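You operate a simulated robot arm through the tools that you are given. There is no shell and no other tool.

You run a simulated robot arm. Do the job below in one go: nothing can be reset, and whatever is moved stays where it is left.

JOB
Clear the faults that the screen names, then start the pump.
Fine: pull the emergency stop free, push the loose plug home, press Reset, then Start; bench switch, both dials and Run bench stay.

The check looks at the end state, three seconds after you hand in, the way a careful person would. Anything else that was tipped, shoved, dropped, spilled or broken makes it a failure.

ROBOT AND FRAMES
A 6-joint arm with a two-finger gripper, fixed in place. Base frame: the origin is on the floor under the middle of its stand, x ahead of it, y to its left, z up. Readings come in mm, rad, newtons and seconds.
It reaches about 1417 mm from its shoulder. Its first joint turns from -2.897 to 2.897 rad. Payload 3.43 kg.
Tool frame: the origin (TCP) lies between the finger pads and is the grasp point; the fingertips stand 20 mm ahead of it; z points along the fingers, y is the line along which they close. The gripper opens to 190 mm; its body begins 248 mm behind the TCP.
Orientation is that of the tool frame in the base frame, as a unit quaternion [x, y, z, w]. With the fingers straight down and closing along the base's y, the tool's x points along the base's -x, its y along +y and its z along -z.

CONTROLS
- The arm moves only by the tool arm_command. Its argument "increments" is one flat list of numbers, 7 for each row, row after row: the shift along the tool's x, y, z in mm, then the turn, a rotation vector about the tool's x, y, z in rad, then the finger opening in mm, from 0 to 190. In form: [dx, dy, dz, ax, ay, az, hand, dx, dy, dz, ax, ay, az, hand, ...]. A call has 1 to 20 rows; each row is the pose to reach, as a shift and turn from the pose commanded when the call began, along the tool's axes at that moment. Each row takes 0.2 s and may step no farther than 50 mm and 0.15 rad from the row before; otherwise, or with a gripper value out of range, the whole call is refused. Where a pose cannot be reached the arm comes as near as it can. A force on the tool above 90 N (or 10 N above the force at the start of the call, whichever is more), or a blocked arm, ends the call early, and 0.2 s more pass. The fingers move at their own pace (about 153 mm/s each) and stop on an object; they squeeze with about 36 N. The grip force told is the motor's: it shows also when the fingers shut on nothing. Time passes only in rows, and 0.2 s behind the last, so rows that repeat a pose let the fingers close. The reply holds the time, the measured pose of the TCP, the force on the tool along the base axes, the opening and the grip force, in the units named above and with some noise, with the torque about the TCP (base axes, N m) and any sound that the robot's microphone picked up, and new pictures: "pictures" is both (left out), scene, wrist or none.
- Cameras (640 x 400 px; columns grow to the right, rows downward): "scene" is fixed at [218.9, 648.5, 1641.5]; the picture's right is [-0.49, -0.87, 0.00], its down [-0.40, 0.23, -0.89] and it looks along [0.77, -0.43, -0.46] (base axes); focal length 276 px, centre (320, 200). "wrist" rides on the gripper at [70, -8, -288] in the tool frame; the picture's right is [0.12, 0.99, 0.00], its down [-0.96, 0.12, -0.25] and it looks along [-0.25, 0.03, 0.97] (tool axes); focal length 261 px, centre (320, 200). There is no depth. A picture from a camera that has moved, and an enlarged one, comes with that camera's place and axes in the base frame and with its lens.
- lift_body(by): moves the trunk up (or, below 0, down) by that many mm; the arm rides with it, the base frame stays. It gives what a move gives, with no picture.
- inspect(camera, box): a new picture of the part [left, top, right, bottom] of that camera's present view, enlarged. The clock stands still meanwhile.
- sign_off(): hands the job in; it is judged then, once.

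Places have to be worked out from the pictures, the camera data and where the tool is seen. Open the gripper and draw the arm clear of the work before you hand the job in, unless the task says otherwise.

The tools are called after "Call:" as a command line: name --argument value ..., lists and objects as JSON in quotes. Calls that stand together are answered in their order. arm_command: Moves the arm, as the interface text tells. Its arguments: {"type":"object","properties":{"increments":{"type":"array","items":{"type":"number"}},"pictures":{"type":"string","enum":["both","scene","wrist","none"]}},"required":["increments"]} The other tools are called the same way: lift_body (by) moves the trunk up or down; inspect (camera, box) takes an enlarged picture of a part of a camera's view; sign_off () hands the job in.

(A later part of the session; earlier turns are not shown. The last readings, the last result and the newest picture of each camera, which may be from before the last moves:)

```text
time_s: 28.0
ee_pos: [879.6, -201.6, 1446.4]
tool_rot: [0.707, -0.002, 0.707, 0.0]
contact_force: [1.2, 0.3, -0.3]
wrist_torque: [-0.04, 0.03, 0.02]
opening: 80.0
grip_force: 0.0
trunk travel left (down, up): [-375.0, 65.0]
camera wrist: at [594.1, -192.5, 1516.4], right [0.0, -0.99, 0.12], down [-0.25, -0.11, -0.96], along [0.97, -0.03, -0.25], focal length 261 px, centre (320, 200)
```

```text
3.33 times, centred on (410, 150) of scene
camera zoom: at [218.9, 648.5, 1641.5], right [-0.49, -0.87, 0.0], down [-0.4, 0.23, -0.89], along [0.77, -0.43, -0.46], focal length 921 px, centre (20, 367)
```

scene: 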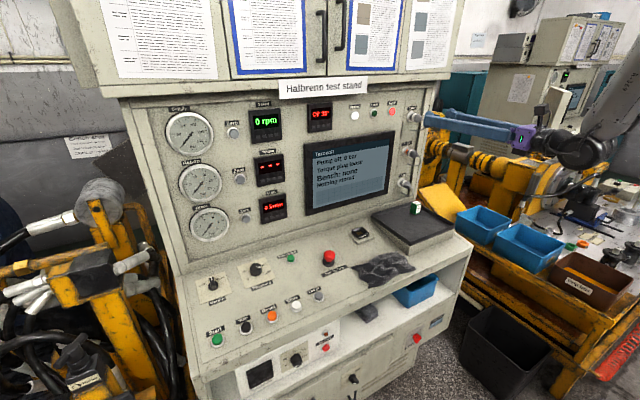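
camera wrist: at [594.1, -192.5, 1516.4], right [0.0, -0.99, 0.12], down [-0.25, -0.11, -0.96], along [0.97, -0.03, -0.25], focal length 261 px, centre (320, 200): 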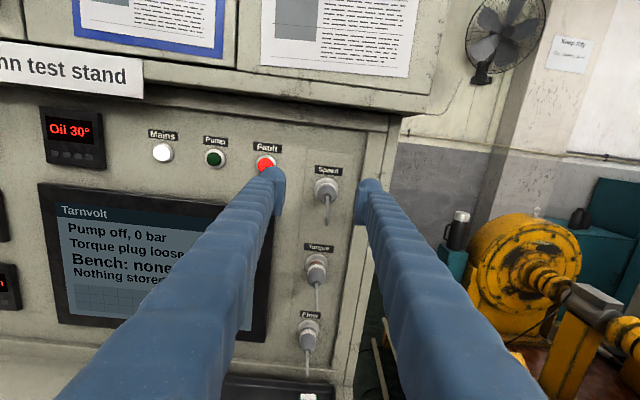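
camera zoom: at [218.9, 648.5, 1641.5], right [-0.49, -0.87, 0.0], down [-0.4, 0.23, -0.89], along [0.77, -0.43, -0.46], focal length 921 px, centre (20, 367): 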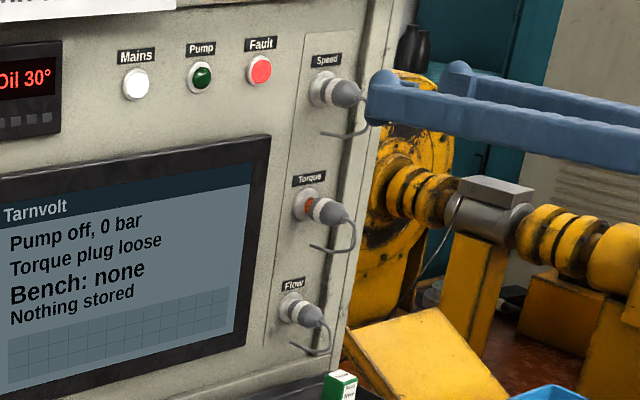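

The Torque plug's axis lies at about y=−214, z=1290; its rear (cable exit) is at x≈954, body Ø≈30 mm, orange ring at x≈1013. I lower to a pre-grasp pose at (890, −214, 1290) with opening 60 and look again.

Call:
arm_command --increments '[-39, 3, 2, 0, 0, 0, 70, -78, 6, 5, 0, 0, 0, 60, -117, 9, 8, 0, 0, 0, 60, -156.4, 12.4, 10, 0, 0, 0, 60, -156.4, 12.4, 10, 0, 0, 0, 60]' --pictures "both"

Call:
inspect --camera "wrist" --box '[260, 120, 380, 240]'

Call:
inspect --camera "scene" --box '[385, 130, 465, 200]'

```text
time_s: 29.2
ee_pos: [890.9, -213.9, 1289.7]
tool_rot: [0.707, -0.001, 0.707, 0.002]
contact_force: [-0.2, 0.3, -0.5]
wrist_torque: [0.04, -0.01, 0.01]
opening: 59.9
grip_force: 0.1
trunk travel left (down, up): [-375.0, 65.0]
camera wrist: at [604.1, -205.6, 1360.2], right [0.0, -0.99, 0.12], down [-0.25, -0.11, -0.96], along [0.97, -0.03, -0.25], focal length 261 px, centre (320, 200)
```

scene: 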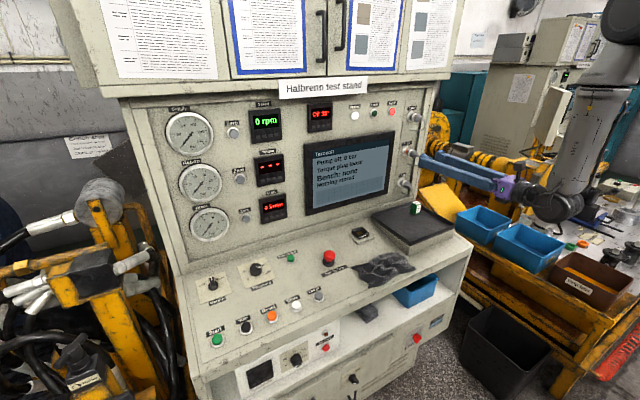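
wrist: 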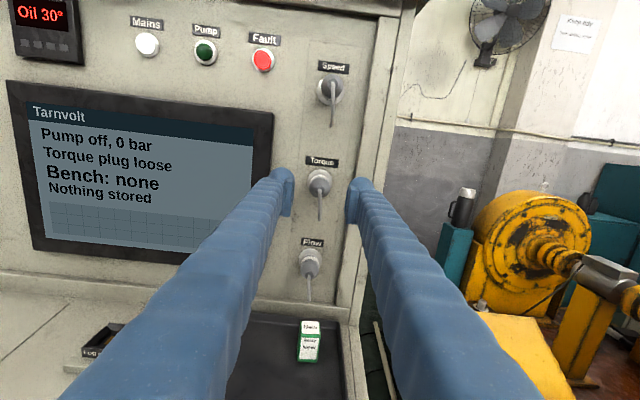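

```text
3.33 times, centred on (320, 180) of wrist
camera zoom: at [604.1, -205.6, 1360.2], right [0.0, -0.99, 0.12], down [-0.25, -0.11, -0.96], along [0.97, -0.03, -0.25], focal length 869 px, centre (320, 267)
```

zoom: 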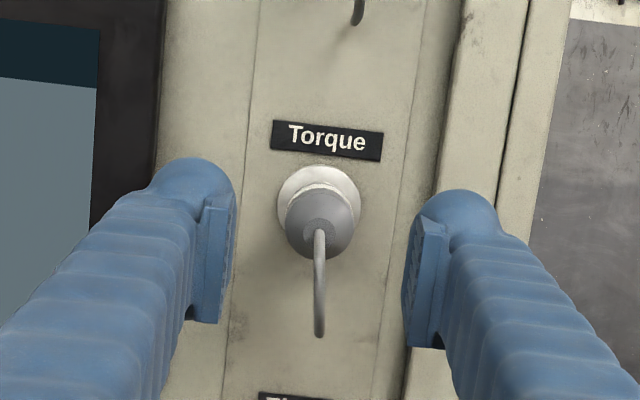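

```text
5.71 times, centred on (425, 165) of scene
camera zoom: at [218.9, 648.5, 1641.5], right [-0.49, -0.87, 0.0], down [-0.4, 0.23, -0.89], along [0.77, -0.43, -0.46], focal length 1579 px, centre (-280, 400)
```

zoom: 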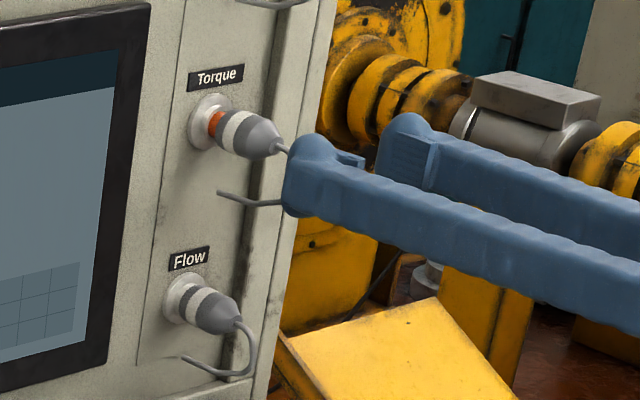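

The plug axis is ≈1 mm to the right and ≈5 mm below the tool axis, and runs parallel to it. I correct that, narrow to 52 mm and slide forward so the pads straddle the plug body (TCP x≈978).

Call:
arm_command --increments '[-4.5, 0.9, 0, 0, 0, 0, 52, -4.5, 0.9, 25, 0, 0, 0, 52, -4.5, 0.9, 50, 0, 0, 0, 52, -4.5, 0.9, 70, 0, 0, 0, 52, -4.5, 0.9, 87, 0, 0, 0, 52, -4.5, 0.9, 87, 0, 0, 0, 52]' --pictures "both"

Call:
inspect --camera "wrist" --box '[260, 120, 380, 240]'

Call:
inspect --camera "scene" --box '[385, 130, 465, 200]'

```text
time_s: 30.6
ee_pos: [977.9, -215.4, 1286.6]
tool_rot: [0.707, -0.002, 0.707, 0.002]
contact_force: [-0.3, -0.1, 0.5]
wrist_torque: [-0.01, 0.0, -0.01]
opening: 52.0
grip_force: 0.1
trunk travel left (down, up): [-375.0, 65.0]
camera wrist: at [691.6, -206.5, 1356.2], right [0.0, -0.99, 0.12], down [-0.25, -0.11, -0.96], along [0.97, -0.03, -0.25], focal length 261 px, centre (320, 200)
```

scene: 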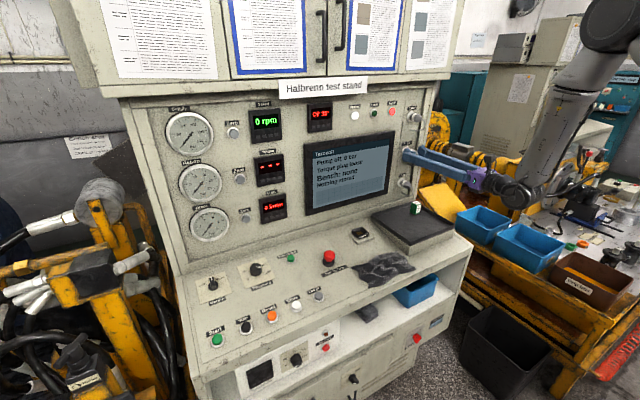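
wrist: 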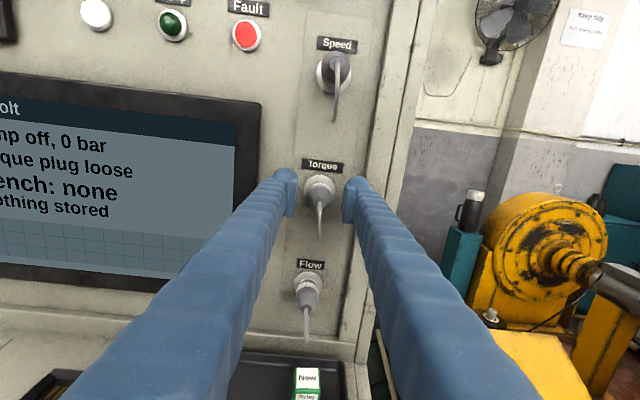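

```text
3.33 times, centred on (320, 180) of wrist
camera zoom: at [691.6, -206.5, 1356.2], right [0.0, -0.99, 0.12], down [-0.25, -0.11, -0.96], along [0.97, -0.03, -0.25], focal length 869 px, centre (320, 267)
```

zoom: 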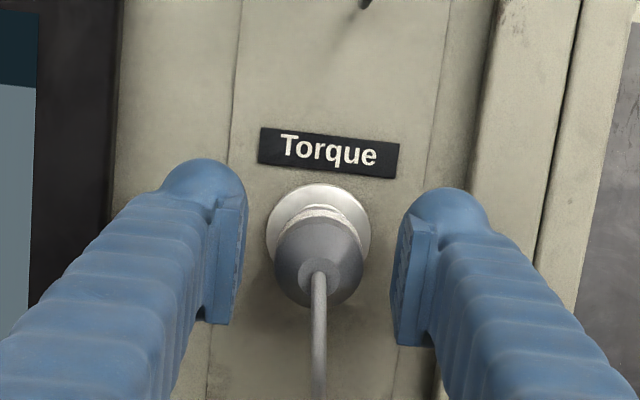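

```text
5.71 times, centred on (425, 165) of scene
camera zoom: at [218.9, 648.5, 1641.5], right [-0.49, -0.87, 0.0], down [-0.4, 0.23, -0.89], along [0.77, -0.43, -0.46], focal length 1579 px, centre (-280, 400)
```

zoom: 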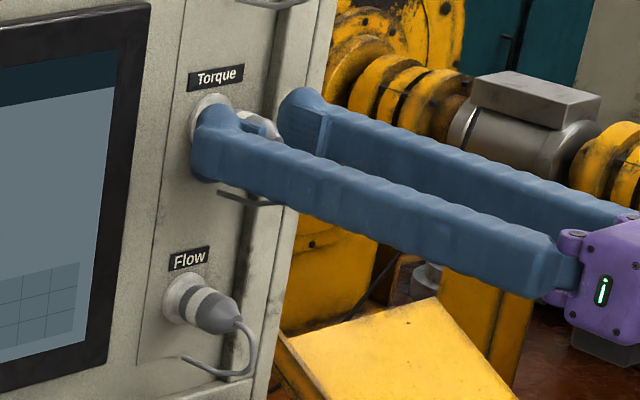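

The plug body sits centred between the pads with its widest part at the TCP. I close on it.

Call:
arm_command --increments '[0, 0, 0, 0, 0, 0, 40, 0, 0, 0, 0, 0, 0, 28, 0, 0, 0, 0, 0, 0, 15, 0, 0, 0, 0, 0, 0, 15, 0, 0, 0, 0, 0, 0, 15]' --pictures "wrist"

Call:
inspect --camera "wrist" --box '[260, 120, 380, 240]'

```text
time_s: 31.8
ee_pos: [977.8, -216.5, 1285.7]
tool_rot: [0.707, -0.001, 0.707, 0.002]
contact_force: [1.0, -0.5, 0.0]
wrist_torque: [0.01, -0.03, -0.03]
opening: 29.4
grip_force: 45.5
trunk travel left (down, up): [-375.0, 65.0]
camera wrist: at [691.6, -206.4, 1356.2], right [0.0, -0.99, 0.12], down [-0.25, -0.11, -0.96], along [0.97, -0.03, -0.25], focal length 261 px, centre (320, 200)
```

wrist: 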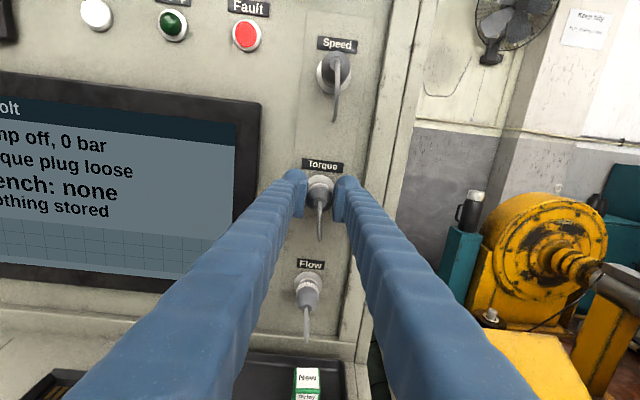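

```text
3.33 times, centred on (320, 180) of wrist
camera zoom: at [691.6, -206.4, 1356.2], right [0.0, -0.99, 0.12], down [-0.25, -0.11, -0.96], along [0.97, -0.03, -0.25], focal length 869 px, centre (320, 267)
```

zoom: 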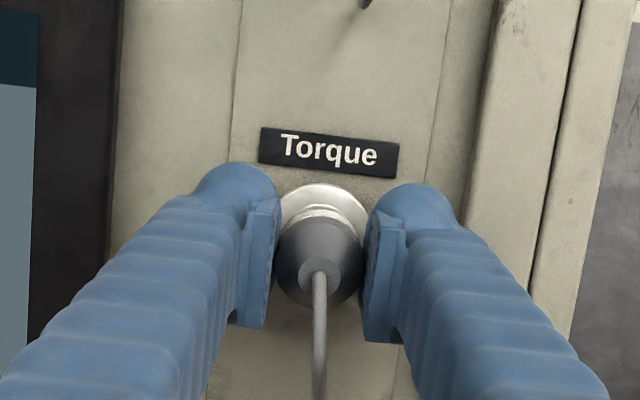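

The plug is gripped (29 mm, 45 N) with no side load. I push it gently along +x in small steps, watching the force.

Call:
arm_command --increments '[0, 0, 2, 0, 0, 0, 15, 0, 0, 4, 0, 0, 0, 15, 0, 0, 6, 0, 0, 0, 15, 0, 0, 6, 0, 0, 0, 15]' --pictures "both"

Call:
inspect --camera "wrist" --box '[220, 90, 380, 240]'

Call:
inspect --camera "scene" --box '[300, 120, 450, 210]'

```text
time_s: 32.8
ee_pos: [983.4, -214.8, 1286.0]
tool_rot: [0.707, 0.0, 0.707, 0.001]
contact_force: [-0.1, -1.9, -1.6]
wrist_torque: [-0.03, 0.03, 0.0]
opening: 28.9
grip_force: 45.0
trunk travel left (down, up): [-375.0, 65.0]
camera wrist: at [697.6, -206.4, 1356.2], right [0.0, -0.99, 0.12], down [-0.25, -0.11, -0.96], along [0.97, -0.03, -0.25], focal length 261 px, centre (320, 200)
```

scene: 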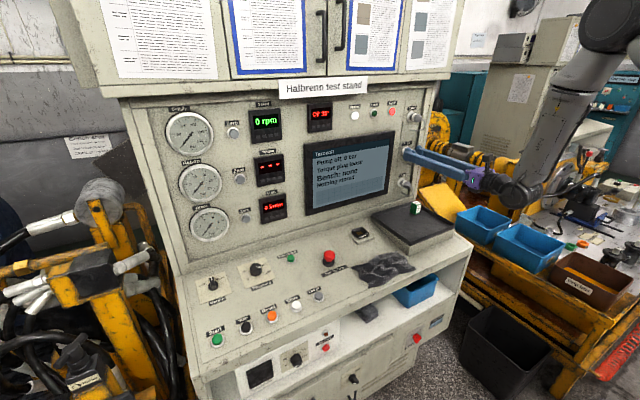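
wrist: 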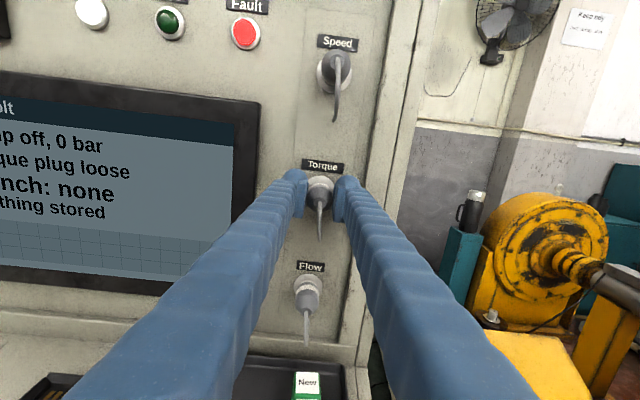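

```text
2.67 times, centred on (300, 165) of wrist
camera zoom: at [697.6, -206.4, 1356.2], right [0.0, -0.99, 0.12], down [-0.25, -0.11, -0.96], along [0.97, -0.03, -0.25], focal length 695 px, centre (373, 293)
```

zoom: 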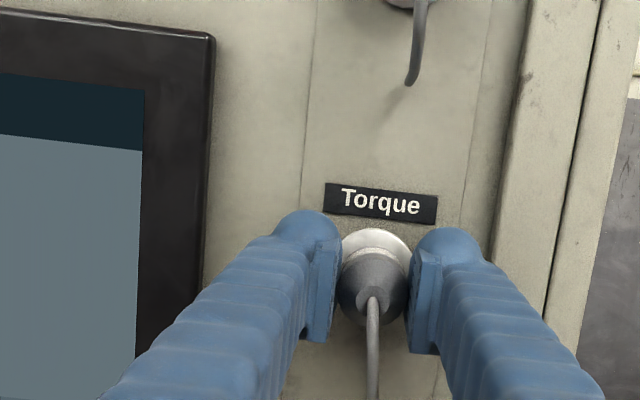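

```text
4.27 times, centred on (375, 165) of scene
camera zoom: at [218.9, 648.5, 1641.5], right [-0.49, -0.87, 0.0], down [-0.4, 0.23, -0.89], along [0.77, -0.43, -0.46], focal length 1179 px, centre (85, 349)
```

zoom: 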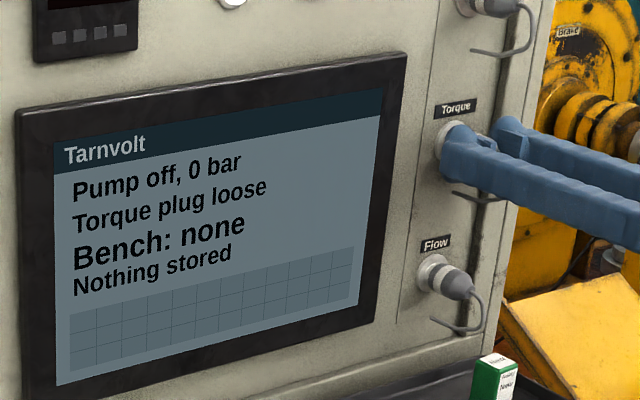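

Pushed 6 mm with almost no force; the screen still says loose. I go on in small steps.

Call:
arm_command --increments '[0, 0, 1.5, 0, 0, 0, 15, 0, 0, 3, 0, 0, 0, 15, 0, 0, 4.5, 0, 0, 0, 15, 0, 0, 4.5, 0, 0, 0, 15]' --pictures "both"

Call:
inspect --camera "wrist" --box '[260, 120, 380, 240]'

Call:
inspect --camera "scene" --box '[300, 120, 450, 210]'

```text
time_s: 33.8
ee_pos: [988.4, -215.0, 1286.3]
tool_rot: [0.708, -0.001, 0.707, 0.001]
contact_force: [-1.6, -2.6, -2.6]
wrist_torque: [0.0, 0.08, -0.04]
opening: 29.1
grip_force: 45.0
trunk travel left (down, up): [-375.0, 65.0]
camera wrist: at [701.9, -206.4, 1356.3], right [0.0, -0.99, 0.12], down [-0.25, -0.11, -0.96], along [0.97, -0.03, -0.25], focal length 261 px, centre (320, 200)
```

scene: 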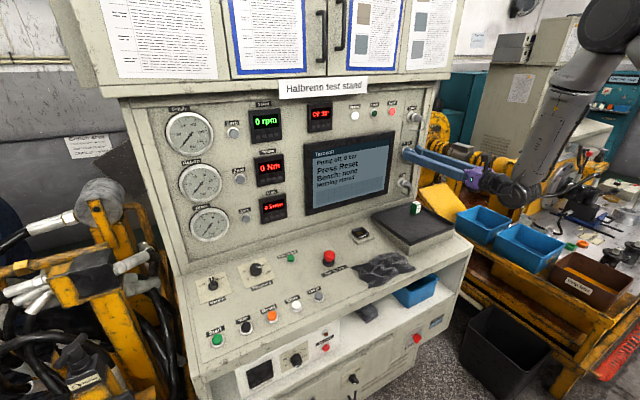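
wrist: 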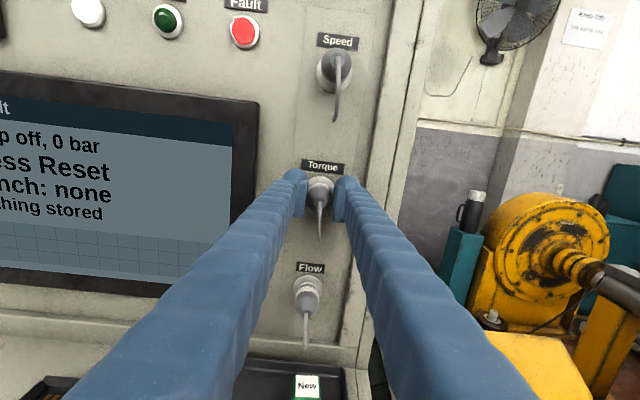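

```text
3.33 times, centred on (320, 180) of wrist
camera zoom: at [701.9, -206.4, 1356.3], right [0.0, -0.99, 0.12], down [-0.25, -0.11, -0.96], along [0.97, -0.03, -0.25], focal length 869 px, centre (320, 267)
```

zoom: 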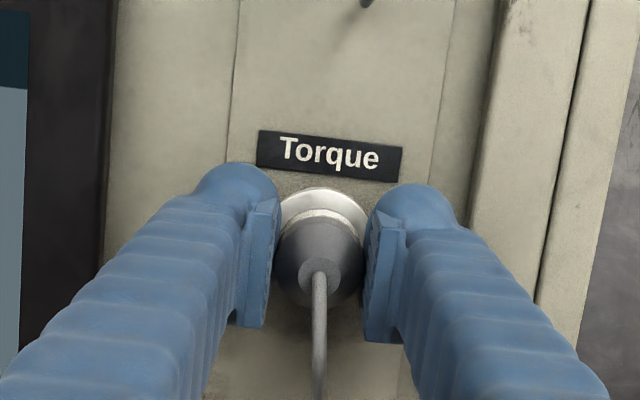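

```text
4.27 times, centred on (375, 165) of scene
camera zoom: at [218.9, 648.5, 1641.5], right [-0.49, -0.87, 0.0], down [-0.4, 0.23, -0.89], along [0.77, -0.43, -0.46], focal length 1179 px, centre (85, 349)
```

zoom: 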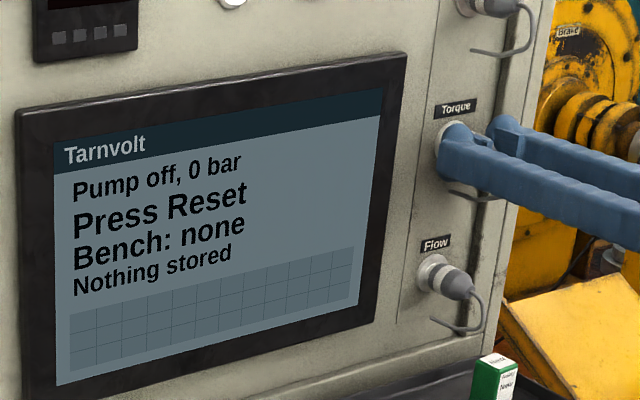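

The screen now says "Press Reset" and the Torque meter shows 0 Nm. I push a little more to make sure the plug is fully seated.

Call:
arm_command --increments '[0, 0, 1, 0, 0, 0, 15, 0, 0, 2, 0, 0, 0, 15, 0, 0, 2, 0, 0, 0, 15]' --pictures "wrist"

Call:
inspect --camera "wrist" --box '[260, 120, 380, 240]'

```text
time_s: 34.6
ee_pos: [990.1, -214.3, 1285.3]
tool_rot: [0.708, -0.001, 0.707, 0.001]
contact_force: [-15.9, -2.7, -5.9]
wrist_torque: [0.03, 0.16, -0.01]
opening: 29.1
grip_force: 44.3
trunk travel left (down, up): [-375.0, 65.0]
camera wrist: at [702.6, -206.4, 1356.5], right [0.0, -0.99, 0.12], down [-0.25, -0.11, -0.96], along [0.97, -0.03, -0.25], focal length 261 px, centre (320, 200)
```

wrist: 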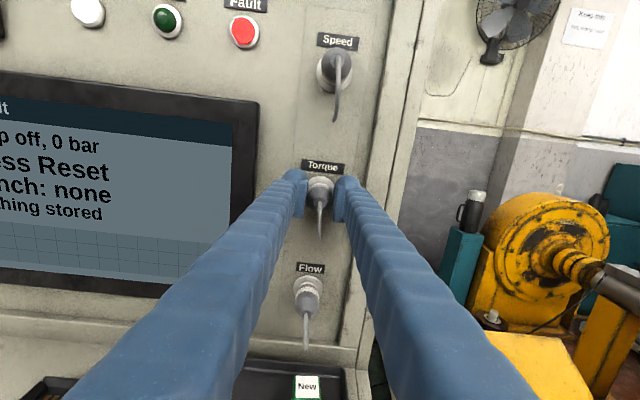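

```text
3.33 times, centred on (320, 180) of wrist
camera zoom: at [702.6, -206.4, 1356.5], right [0.0, -0.99, 0.12], down [-0.25, -0.11, -0.96], along [0.97, -0.03, -0.25], focal length 869 px, centre (320, 267)
```

zoom: 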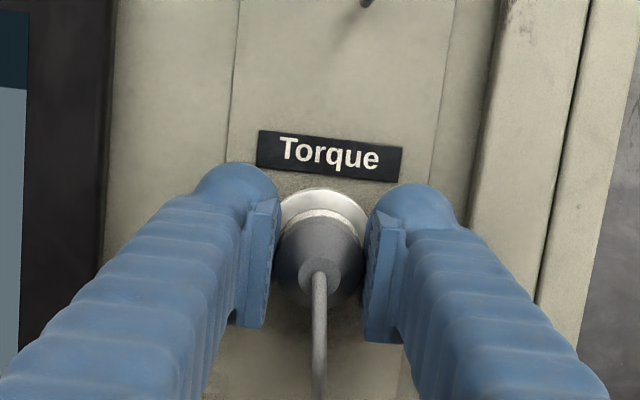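

Force rose to 16 N at the end stop: the plug is home. I release it and draw the open fingers straight back.

Call:
arm_command --increments '[0, 0, -1, 0, 0, 0, 34, 0, 0, -1.5, 0, 0, 0, 45, 0, 0, -1.5, 0, 0, 0, 56, 0, 0, -20, 0, 0, 0, 56, 0, 0, -60, 0, 0, 0, 56, 0, 0, -105, 0, 0, 0, 56, 0, 0, -105, 0, 0, 0, 56]' --pictures "both"

Call:
inspect --camera "wrist" --box '[260, 60, 380, 300]'

Call:
inspect --camera "scene" --box '[300, 90, 450, 210]'

```text
time_s: 36.2
ee_pos: [884.5, -215.3, 1287.3]
tool_rot: [0.707, -0.001, 0.707, 0.001]
contact_force: [0.2, -0.3, -0.8]
wrist_torque: [0.0, -0.01, 0.0]
opening: 55.9
grip_force: 0.2
trunk travel left (down, up): [-375.0, 65.0]
camera wrist: at [599.1, -206.3, 1357.1], right [0.0, -0.99, 0.12], down [-0.25, -0.11, -0.96], along [0.97, -0.03, -0.25], focal length 261 px, centre (320, 200)
```

scene: 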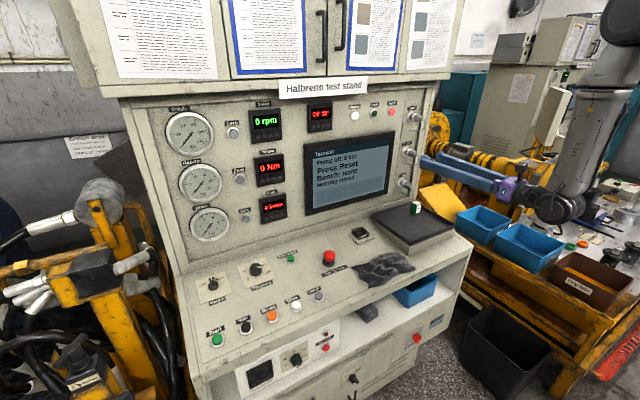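
wrist: 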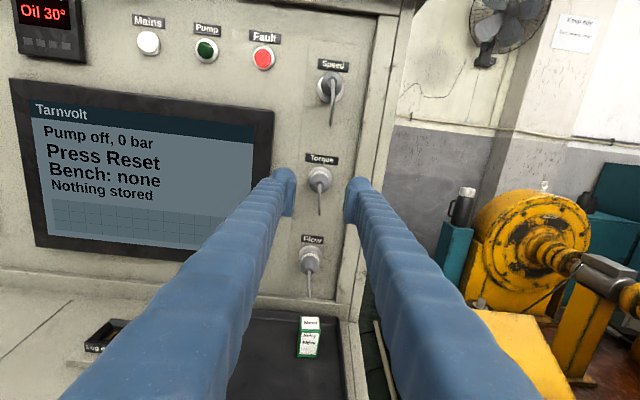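

```text
1.67 times, centred on (320, 180) of wrist
camera zoom: at [599.1, -206.3, 1357.1], right [0.0, -0.99, 0.12], down [-0.25, -0.11, -0.96], along [0.97, -0.03, -0.25], focal length 434 px, centre (320, 233)
```

zoom: 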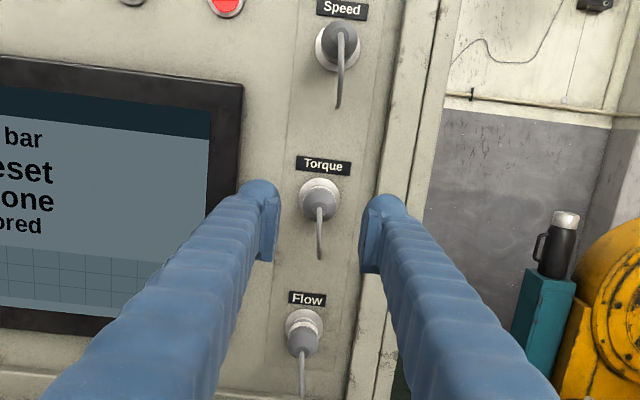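

```text
3.33 times, centred on (375, 150) of scene
camera zoom: at [218.9, 648.5, 1641.5], right [-0.49, -0.87, 0.0], down [-0.4, 0.23, -0.89], along [0.77, -0.43, -0.46], focal length 921 px, centre (137, 367)
```

zoom: 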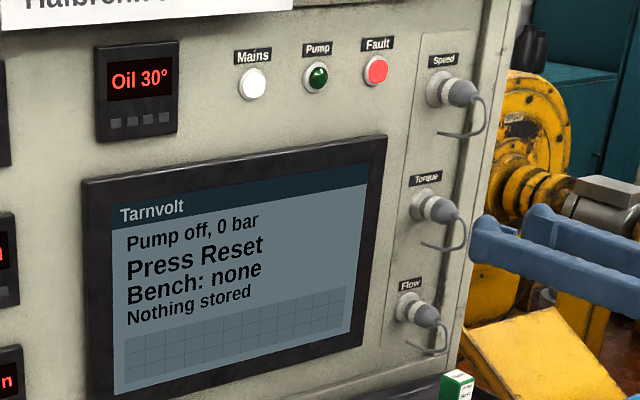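

The Torque plug sits like its neighbours and the screen says "Press Reset". I raise and swing the hand back by the same path, first half.

Call:
arm_command --increments '[40, -3.5, -1.3, 0, 0, 0, 56, 80, -7, -2.5, 0, 0, 0, 56, 120, -10.5, -3.8, 0, 0, 0, 56, 159, -14, -5, 0, 0, 0, 56, 166.3, -49.2, -4.1, 0.101, 0, -0.101, 56, 170.1, -83.7, -6.6, 0.2019, 0, -0.2019, 56, 170.5, -116.8, -12.6, 0.3029, 0, -0.3029, 56, 167.6, -147.8, -21.9, 0.4039, 0, -0.4039, 56, 161.8, -176.1, -34.1, 0.5049, 0, -0.5049, 56, 153.1, -201, -49, 0.6058, 0, -0.6058, 56, 142.2, -222.2, -66.3, 0.7068, 0, -0.7068, 56, 129.4, -239.1, -85.5, 0.8078, 0, -0.8078, 56, 115.1, -251.5, -106.2, 0.9088, 0, -0.9088, 56, 99.8, -259, -127.8, 1.0097, 0, -1.0097, 56, 84, -261.5, -150, 1.1107, 0, -1.1107, 56, 84, -261.5, -150, 1.1107, 0, -1.1107, 56]' --pictures "scene"

```text
time_s: 39.6
ee_pos: [735.0, 47.4, 1369.2]
tool_rot: [0.501, 0.706, 0.5, 0.001]
contact_force: [0.3, 0.4, 0.3]
wrist_torque: [0.0, 0.04, 0.02]
opening: 56.3
grip_force: 0.1
trunk travel left (down, up): [-375.0, 65.0]
```

scene: 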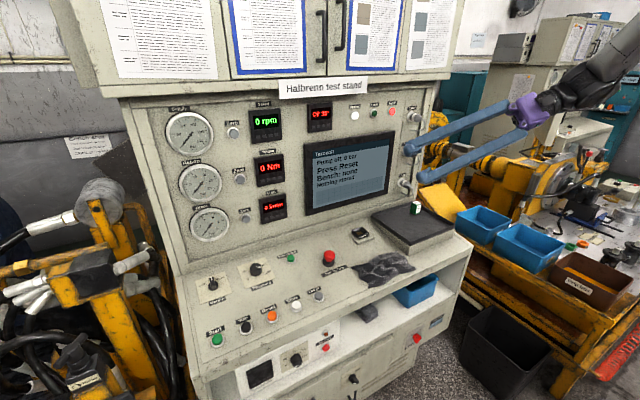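

No limits hit. Second half of the way back to fingers-down, closing the fingers for pressing.

Call:
arm_command --increments '[-1.8, -35.2, -1.8, 0.101, 0, -0.101, 50, -7.1, -69.7, -7.1, 0.2019, 0, -0.2019, 40, -15.8, -102.8, -15.8, 0.3029, 0, -0.3029, 30, -27.8, -133.8, -27.8, 0.4039, 0, -0.4039, 20, -42.7, -162.1, -42.7, 0.5049, 0, -0.5049, 10, -60.4, -187, -60.4, 0.6058, 0, -0.6058, 0, -80.4, -208.2, -80.4, 0.7068, 0, -0.7068, 0, -102.3, -225.1, -102.3, 0.8078, 0, -0.8078, 0, -125.7, -237.5, -125.7, 0.9088, 0, -0.9088, 0, -150.1, -245, -150.1, 1.0097, 0, -1.0097, 0, -175, -247.5, -175, 1.1107, 0, -1.1107, 0, -175, -247.5, -175, 1.1107, 0, -1.1107, 0]' --pictures "scene"

```text
time_s: 42.2
ee_pos: [559.2, -199.0, 1195.1]
tool_rot: [0.001, 1.0, 0.0, 0.0]
contact_force: [-0.7, -0.4, 0.3]
wrist_torque: [0.0, 0.01, -0.04]
opening: 0.1
grip_force: 34.4
trunk travel left (down, up): [-375.0, 65.0]
```

scene: 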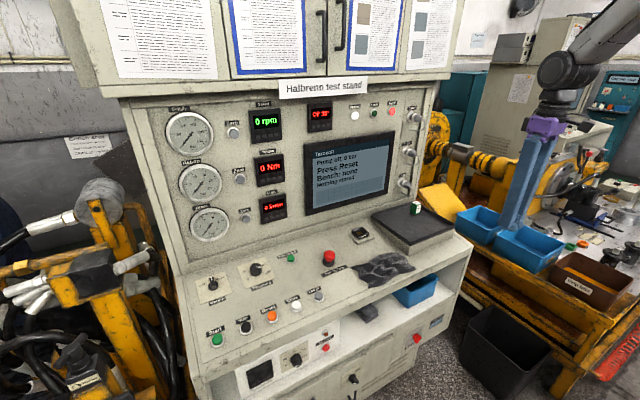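

Back at fingers-down, fingers closed. I move over to about 150 mm above the Reset button, tilting 10° to match the console.

Call:
arm_command --increments '[-11.9, 44.1, 0, 0, -0.011, 0, 0, -23.9, 88.1, 2, 0, -0.022, 0, 0, -35.8, 132.2, 4, 0, -0.033, 0, 0, -47.8, 176.3, 8, 0, -0.044, 0, 0, -59.7, 220.3, 12, 0, -0.055, 0, 0, -71.6, 264.4, 15, 0, -0.066, 0, 0, -83.6, 308.4, 18, 0, -0.077, 0, 0, -95.5, 352.5, 21, 0, -0.0875, 0, 0, -107.4, 396.6, 24, 0, -0.098, 0, 0, -119.4, 440.6, 27, 0, -0.109, 0, 0, -131.3, 484.7, 30, 0, -0.12, 0, 0, -143.3, 528.8, 33, 0, -0.131, 0, 0, -155.2, 572.8, 36, 0, -0.142, 0, 0, -167.1, 616.9, 39, 0, -0.153, 0, 0, -179.1, 660.9, 42, 0, -0.164, 0, 0, -191, 705, 45, 0, -0.175, 0, 0, -191, 705, 45, 0, -0.175, 0, 0]' --pictures "both"

Call:
inspect --camera "wrist" --box '[220, 80, 440, 230]'

Call:
inspect --camera "scene" --box '[200, 230, 340, 350]'

```text
time_s: 45.8
ee_pos: [751.8, 505.1, 1151.2]
tool_rot: [0.002, 0.996, -0.001, 0.088]
contact_force: [-0.6, 0.5, 0.9]
wrist_torque: [-0.01, -0.01, -0.02]
opening: 0.1
grip_force: 33.4
trunk travel left (down, up): [-375.0, 65.0]
camera wrist: at [633.9, 496.2, 1422.0], right [-0.11, 0.99, -0.02], down [0.9, 0.11, 0.41], along [0.41, 0.03, -0.91], focal length 261 px, centre (320, 200)
```

scene: 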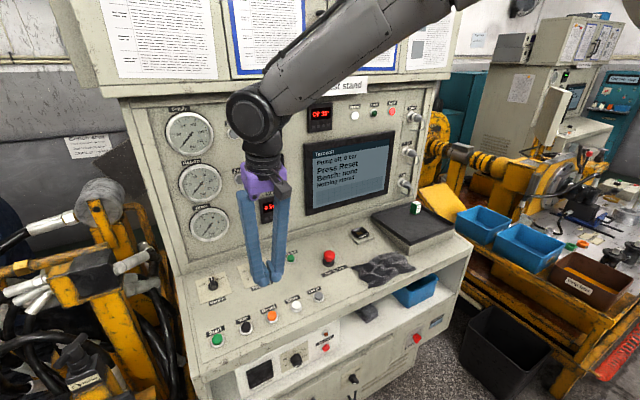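
wrist: 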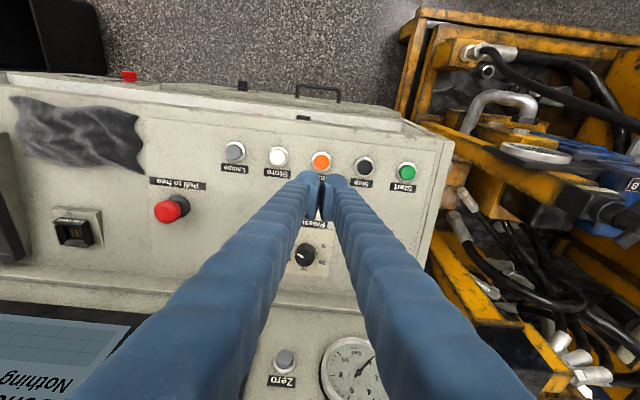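

```text
2.67 times, centred on (330, 155) of wrist
camera zoom: at [633.9, 496.2, 1422.0], right [-0.11, 0.99, -0.02], down [0.9, 0.11, 0.41], along [0.41, 0.03, -0.91], focal length 695 px, centre (293, 320)
```

zoom: 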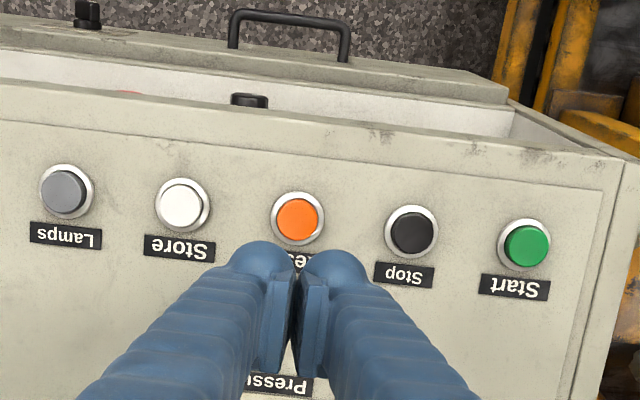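

```text
3.33 times, centred on (270, 290) of scene
camera zoom: at [218.9, 648.5, 1641.5], right [-0.49, -0.87, 0.0], down [-0.4, 0.23, -0.89], along [0.77, -0.43, -0.46], focal length 921 px, centre (487, -100)
```

zoom: 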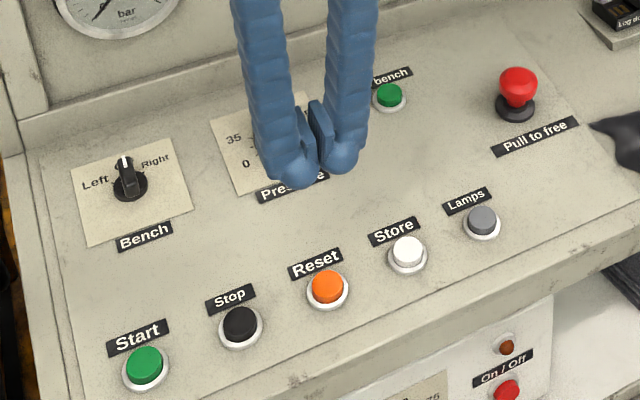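

Reset is at tool (20, 1, ~165) from here. The closed fingers end in two rounded tips about ±17 mm off centre, so I will press with the −y fingertip: I shift it over the button and descend to about 20 mm above the cap.

Call:
arm_command --increments '[10, 9, 25, 0, 0, 0, 0, 20, 18, 50, 0, 0, 0, 0, 20, 18, 75, 0, 0, 0, 0, 20, 18, 100, 0, 0, 0, 0, 20, 18, 122, 0, 0, 0, 0, 20, 18, 122, 0, 0, 0, 0]' --pictures "both"

Call:
inspect --camera "wrist" --box '[240, 110, 400, 230]'

Call:
inspect --camera "scene" --box '[210, 250, 340, 360]'

```text
time_s: 47.2
ee_pos: [754.0, 522.3, 1026.7]
tool_rot: [0.001, 0.996, 0.0, 0.087]
contact_force: [-0.6, -0.6, 0.5]
wrist_torque: [0.0, -0.06, -0.02]
opening: 0.0
grip_force: 33.9
trunk travel left (down, up): [-375.0, 65.0]
camera wrist: at [636.3, 514.1, 1298.2], right [-0.11, 0.99, -0.02], down [0.9, 0.11, 0.41], along [0.41, 0.03, -0.91], focal length 261 px, centre (320, 200)
```

scene: 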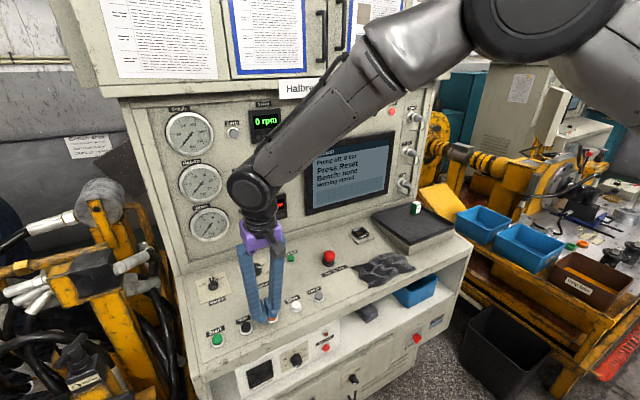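
wrist: 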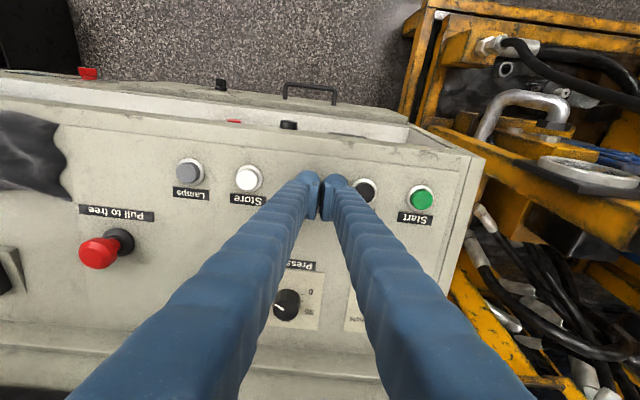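

```text
3.33 times, centred on (320, 170) of wrist
camera zoom: at [636.3, 514.1, 1298.2], right [-0.11, 0.99, -0.02], down [0.9, 0.11, 0.41], along [0.41, 0.03, -0.91], focal length 869 px, centre (320, 300)
```

zoom: 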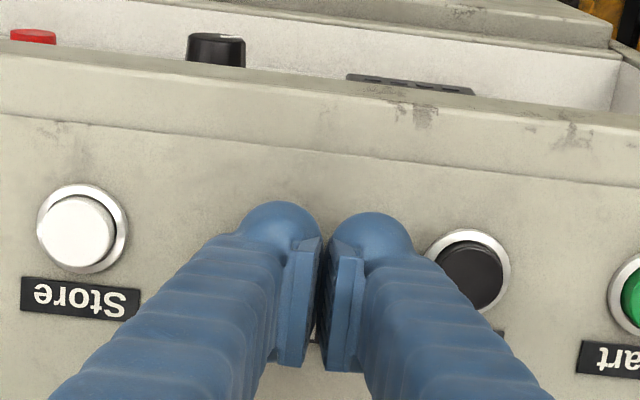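

```text
3.64 times, centred on (275, 305) of scene
camera zoom: at [218.9, 648.5, 1641.5], right [-0.49, -0.87, 0.0], down [-0.4, 0.23, -0.89], along [0.77, -0.43, -0.46], focal length 1005 px, centre (484, -182)
```

zoom: 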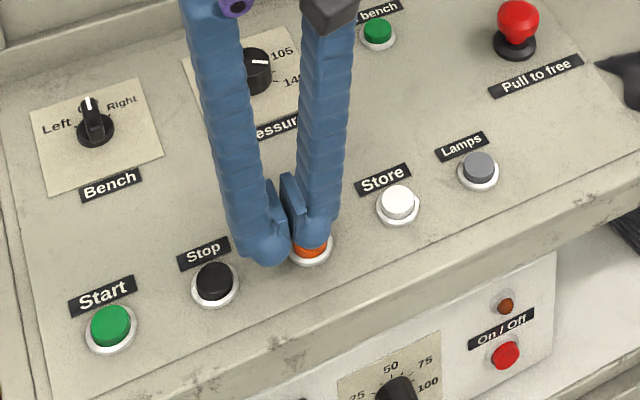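

The fingertip should be over Reset; I zoom in closer to check the exact tip position relative to the button before pressing.

Call:
inspect --camera "scene" --box '[245, 290, 300, 335]'

Call:
inspect --camera "wrist" --box '[280, 150, 370, 215]'

```text
8.89 times, centred on (272, 312) of scene
camera zoom: at [218.9, 648.5, 1641.5], right [-0.49, -0.87, 0.0], down [-0.4, 0.23, -0.89], along [0.77, -0.43, -0.46], focal length 2457 px, centre (742, -800)
```

zoom: 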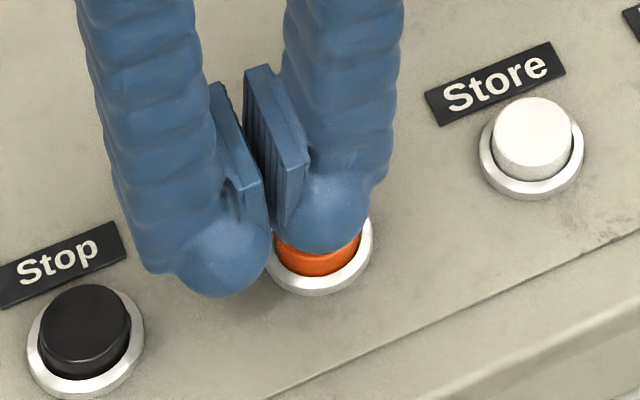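

```text
6.15 times, centred on (325, 182) of wrist
camera zoom: at [636.3, 514.1, 1298.2], right [-0.11, 0.99, -0.02], down [0.9, 0.11, 0.41], along [0.41, 0.03, -0.91], focal length 1604 px, centre (289, 308)
```

zoom: 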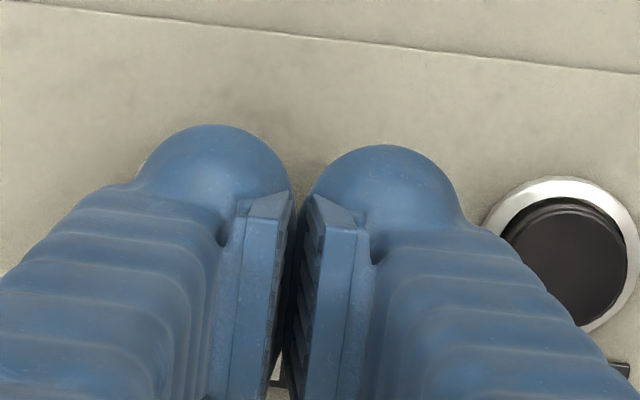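

The rounded tips sit at tool (14, ±15.5), so the −y tip is ≈13 mm short of the button's centre toward the robot. I shift it uphill by 13.5 mm and lower 12 mm, then check.

Call:
arm_command --increments '[-7, -0.8, 0, 0, 0, 0, 0, -13.5, -1.5, 0, 0, 0, 0, 0, -13.5, -1.5, 6, 0, 0, 0, 0, -13.5, -1.5, 12, 0, 0, 0, 0, -13.5, -1.5, 12, 0, 0, 0, 0]' --pictures "scene"

Call:
inspect --camera "scene" --box '[245, 290, 300, 335]'

Call:
inspect --camera "wrist" --box '[280, 150, 370, 215]'

```text
time_s: 48.4
ee_pos: [770.2, 521.4, 1016.7]
tool_rot: [0.002, 0.996, 0.0, 0.088]
contact_force: [0.5, 0.7, -0.3]
wrist_torque: [0.01, 0.01, -0.01]
opening: 0.0
grip_force: 34.3
trunk travel left (down, up): [-375.0, 65.0]
```

scene: 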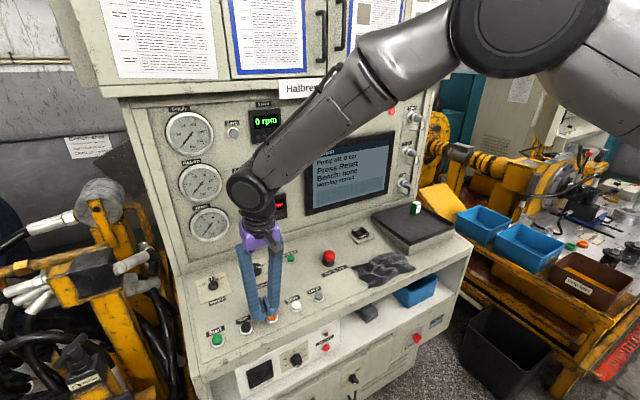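

```text
8.89 times, centred on (272, 312) of scene
camera zoom: at [218.9, 648.5, 1641.5], right [-0.49, -0.87, 0.0], down [-0.4, 0.23, -0.89], along [0.77, -0.43, -0.46], focal length 2457 px, centre (742, -800)
```

zoom: 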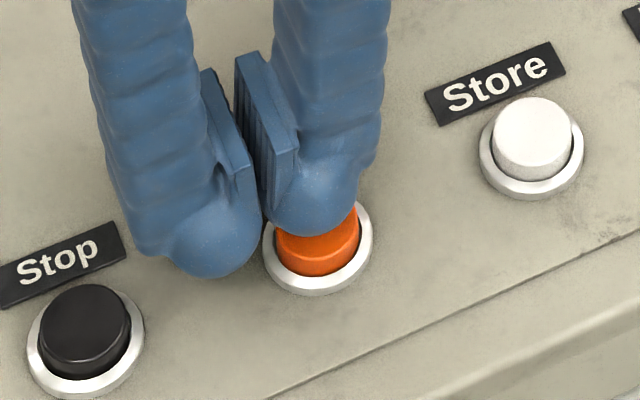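

```text
6.15 times, centred on (325, 182) of wrist
camera zoom: at [652.2, 512.6, 1288.1], right [-0.11, 0.99, -0.02], down [0.9, 0.11, 0.41], along [0.41, 0.03, -0.91], focal length 1604 px, centre (289, 308)
```

zoom: 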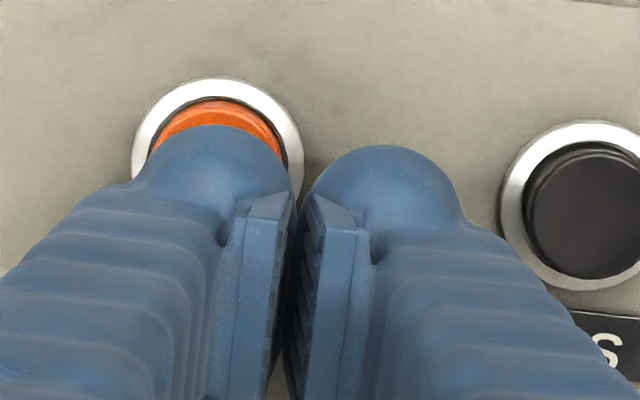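

The tip is now within ~1.5 mm of the button's axis, about 10 mm above the cap. I lower step by step onto it.

Call:
arm_command --increments '[0.5, -0.5, 4, 0, 0, 0, 0, 1, -0.7, 7, 0, 0, 0, 0, 1, -0.7, 9, 0, 0, 0, 0, 1, -0.7, 11, 0, 0, 0, 0, 1, -0.7, 11, 0, 0, 0, 0]' --pictures "scene"

Call:
inspect --camera "scene" --box '[245, 290, 300, 335]'

Call:
inspect --camera "scene" --box '[300, 90, 450, 210]'

```text
time_s: 49.6
ee_pos: [772.1, 520.5, 1008.9]
tool_rot: [0.002, 0.996, 0.001, 0.088]
contact_force: [0.0, -1.8, 24.0]
wrist_torque: [-0.3, 0.15, 0.03]
opening: 0.2
grip_force: 34.3
trunk travel left (down, up): [-375.0, 65.0]
heard: click
```

scene: 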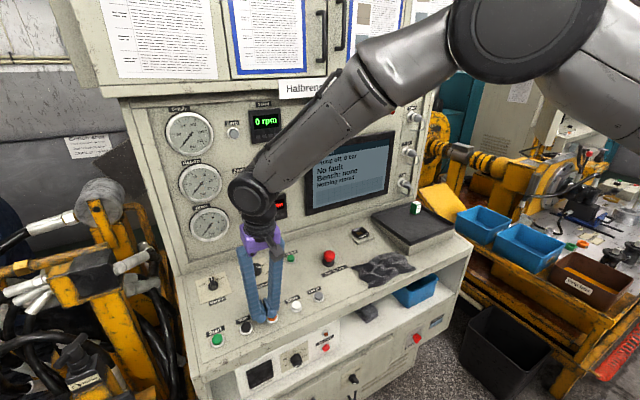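

```text
8.89 times, centred on (272, 312) of scene
camera zoom: at [218.9, 648.5, 1641.5], right [-0.49, -0.87, 0.0], down [-0.4, 0.23, -0.89], along [0.77, -0.43, -0.46], focal length 2457 px, centre (742, -800)
```

zoom: 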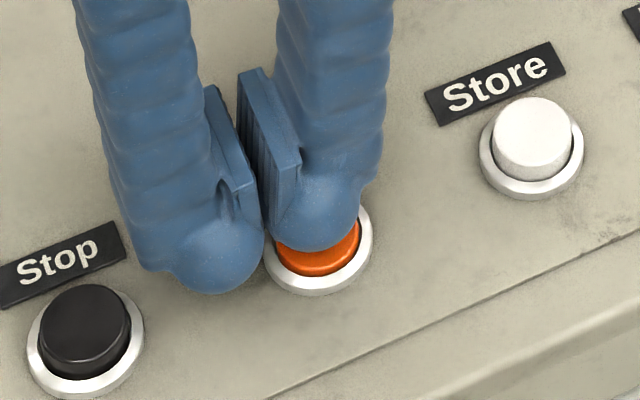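

```text
3.33 times, centred on (375, 150) of scene
camera zoom: at [218.9, 648.5, 1641.5], right [-0.49, -0.87, 0.0], down [-0.4, 0.23, -0.89], along [0.77, -0.43, -0.46], focal length 921 px, centre (137, 367)
```

zoom: 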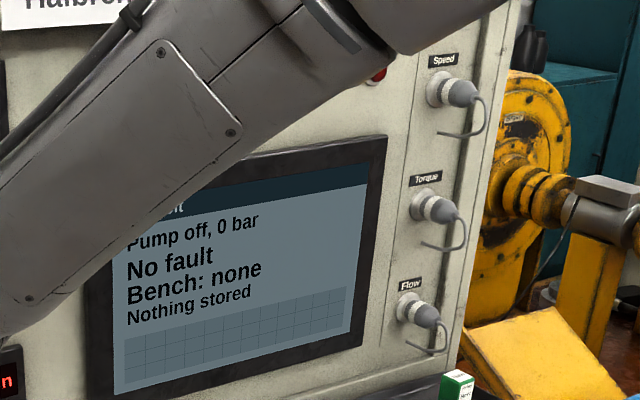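

"No fault", a click was heard and the fault lamp is off. I lift, move 150 mm along +y over Stop at a safe height, and come to just above Start.

Call:
arm_command --increments '[0, 0, -15, 0, 0, 0, 0, 0, 0, -50, 0, 0, 0, 0, 0.3, 38, -60, 0, 0, 0, 0, 0.5, 76, -60, 0, 0, 0, 0, 0.8, 114, -60, 0, 0, 0, 0, 1, 150, -60, 0, 0, 0, 0, 1, 150, -40, 0, 0, 0, 0, 1, 150, -22, 0, 0, 0, 0, 1, 150, -22, 0, 0, 0, 0]' --pictures "both"

Call:
inspect --camera "scene" --box '[190, 310, 260, 367]'

Call:
inspect --camera "wrist" --box '[280, 150, 370, 215]'

Call:
inspect --camera "scene" --box '[300, 90, 450, 210]'

```text
time_s: 51.6
ee_pos: [766.9, 671.5, 1028.0]
tool_rot: [0.002, 0.996, -0.001, 0.087]
contact_force: [0.0, 0.0, -0.4]
wrist_torque: [-0.08, -0.03, -0.02]
opening: 0.0
grip_force: 33.9
trunk travel left (down, up): [-375.0, 65.0]
camera wrist: at [649.0, 662.6, 1299.0], right [-0.11, 0.99, -0.02], down [0.9, 0.11, 0.41], along [0.41, 0.03, -0.91], focal length 261 px, centre (320, 200)
```

scene: 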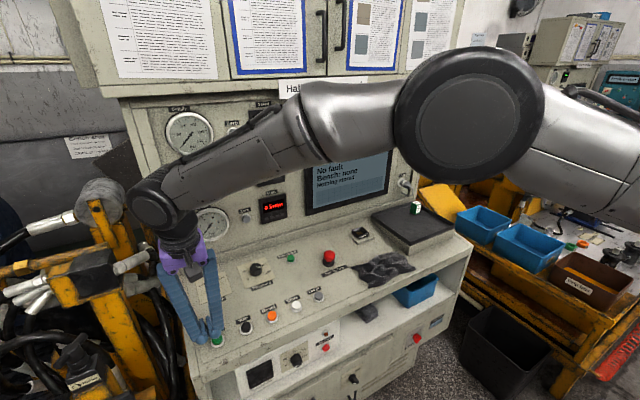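
wrist: 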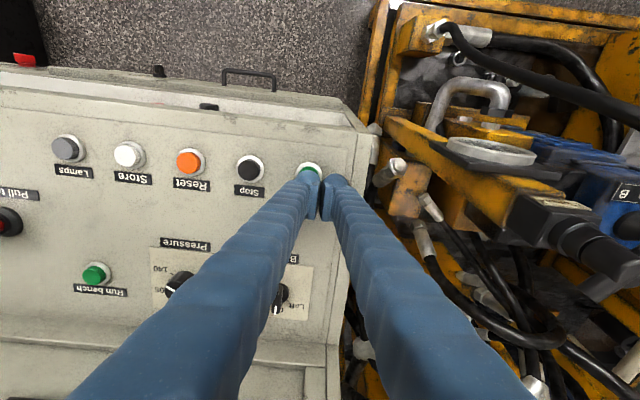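

```text
7.02 times, centred on (225, 338) of scene
camera zoom: at [218.9, 648.5, 1641.5], right [-0.49, -0.87, 0.0], down [-0.4, 0.23, -0.89], along [0.77, -0.43, -0.46], focal length 1940 px, centre (987, -772)
```

zoom: 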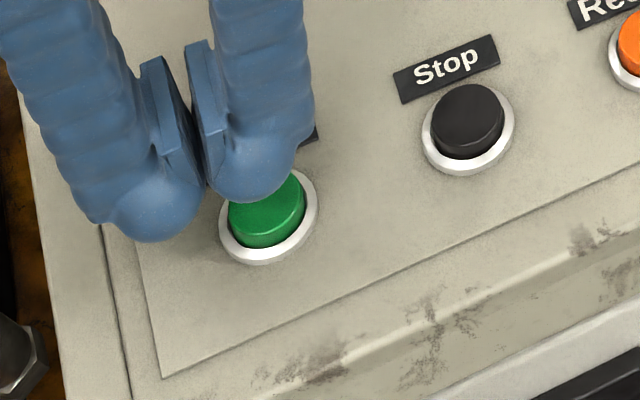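

```text
6.15 times, centred on (325, 182) of wrist
camera zoom: at [649.0, 662.6, 1299.0], right [-0.11, 0.99, -0.02], down [0.9, 0.11, 0.41], along [0.41, 0.03, -0.91], focal length 1604 px, centre (289, 308)
```

zoom: 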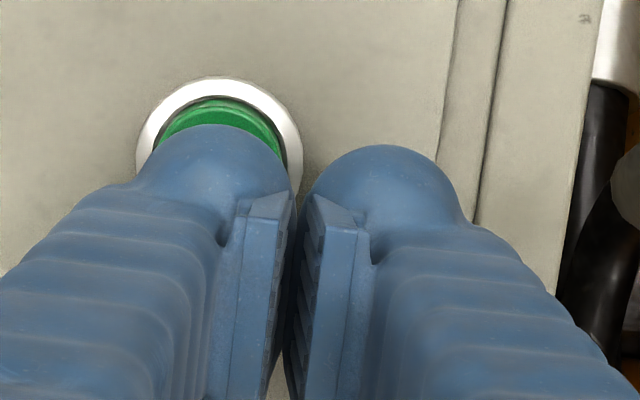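

```text
3.33 times, centred on (375, 150) of scene
camera zoom: at [218.9, 648.5, 1641.5], right [-0.49, -0.87, 0.0], down [-0.4, 0.23, -0.89], along [0.77, -0.43, -0.46], focal length 921 px, centre (137, 367)
```

zoom: 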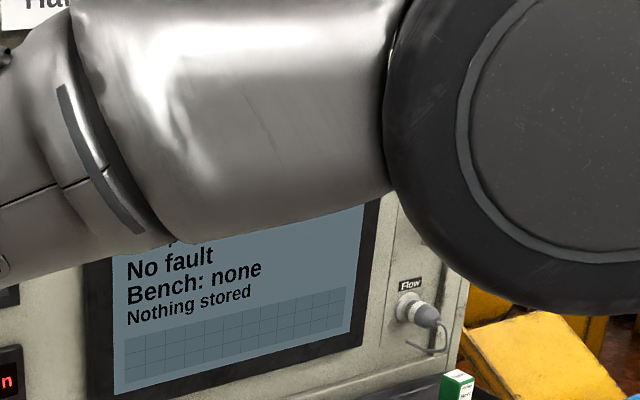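

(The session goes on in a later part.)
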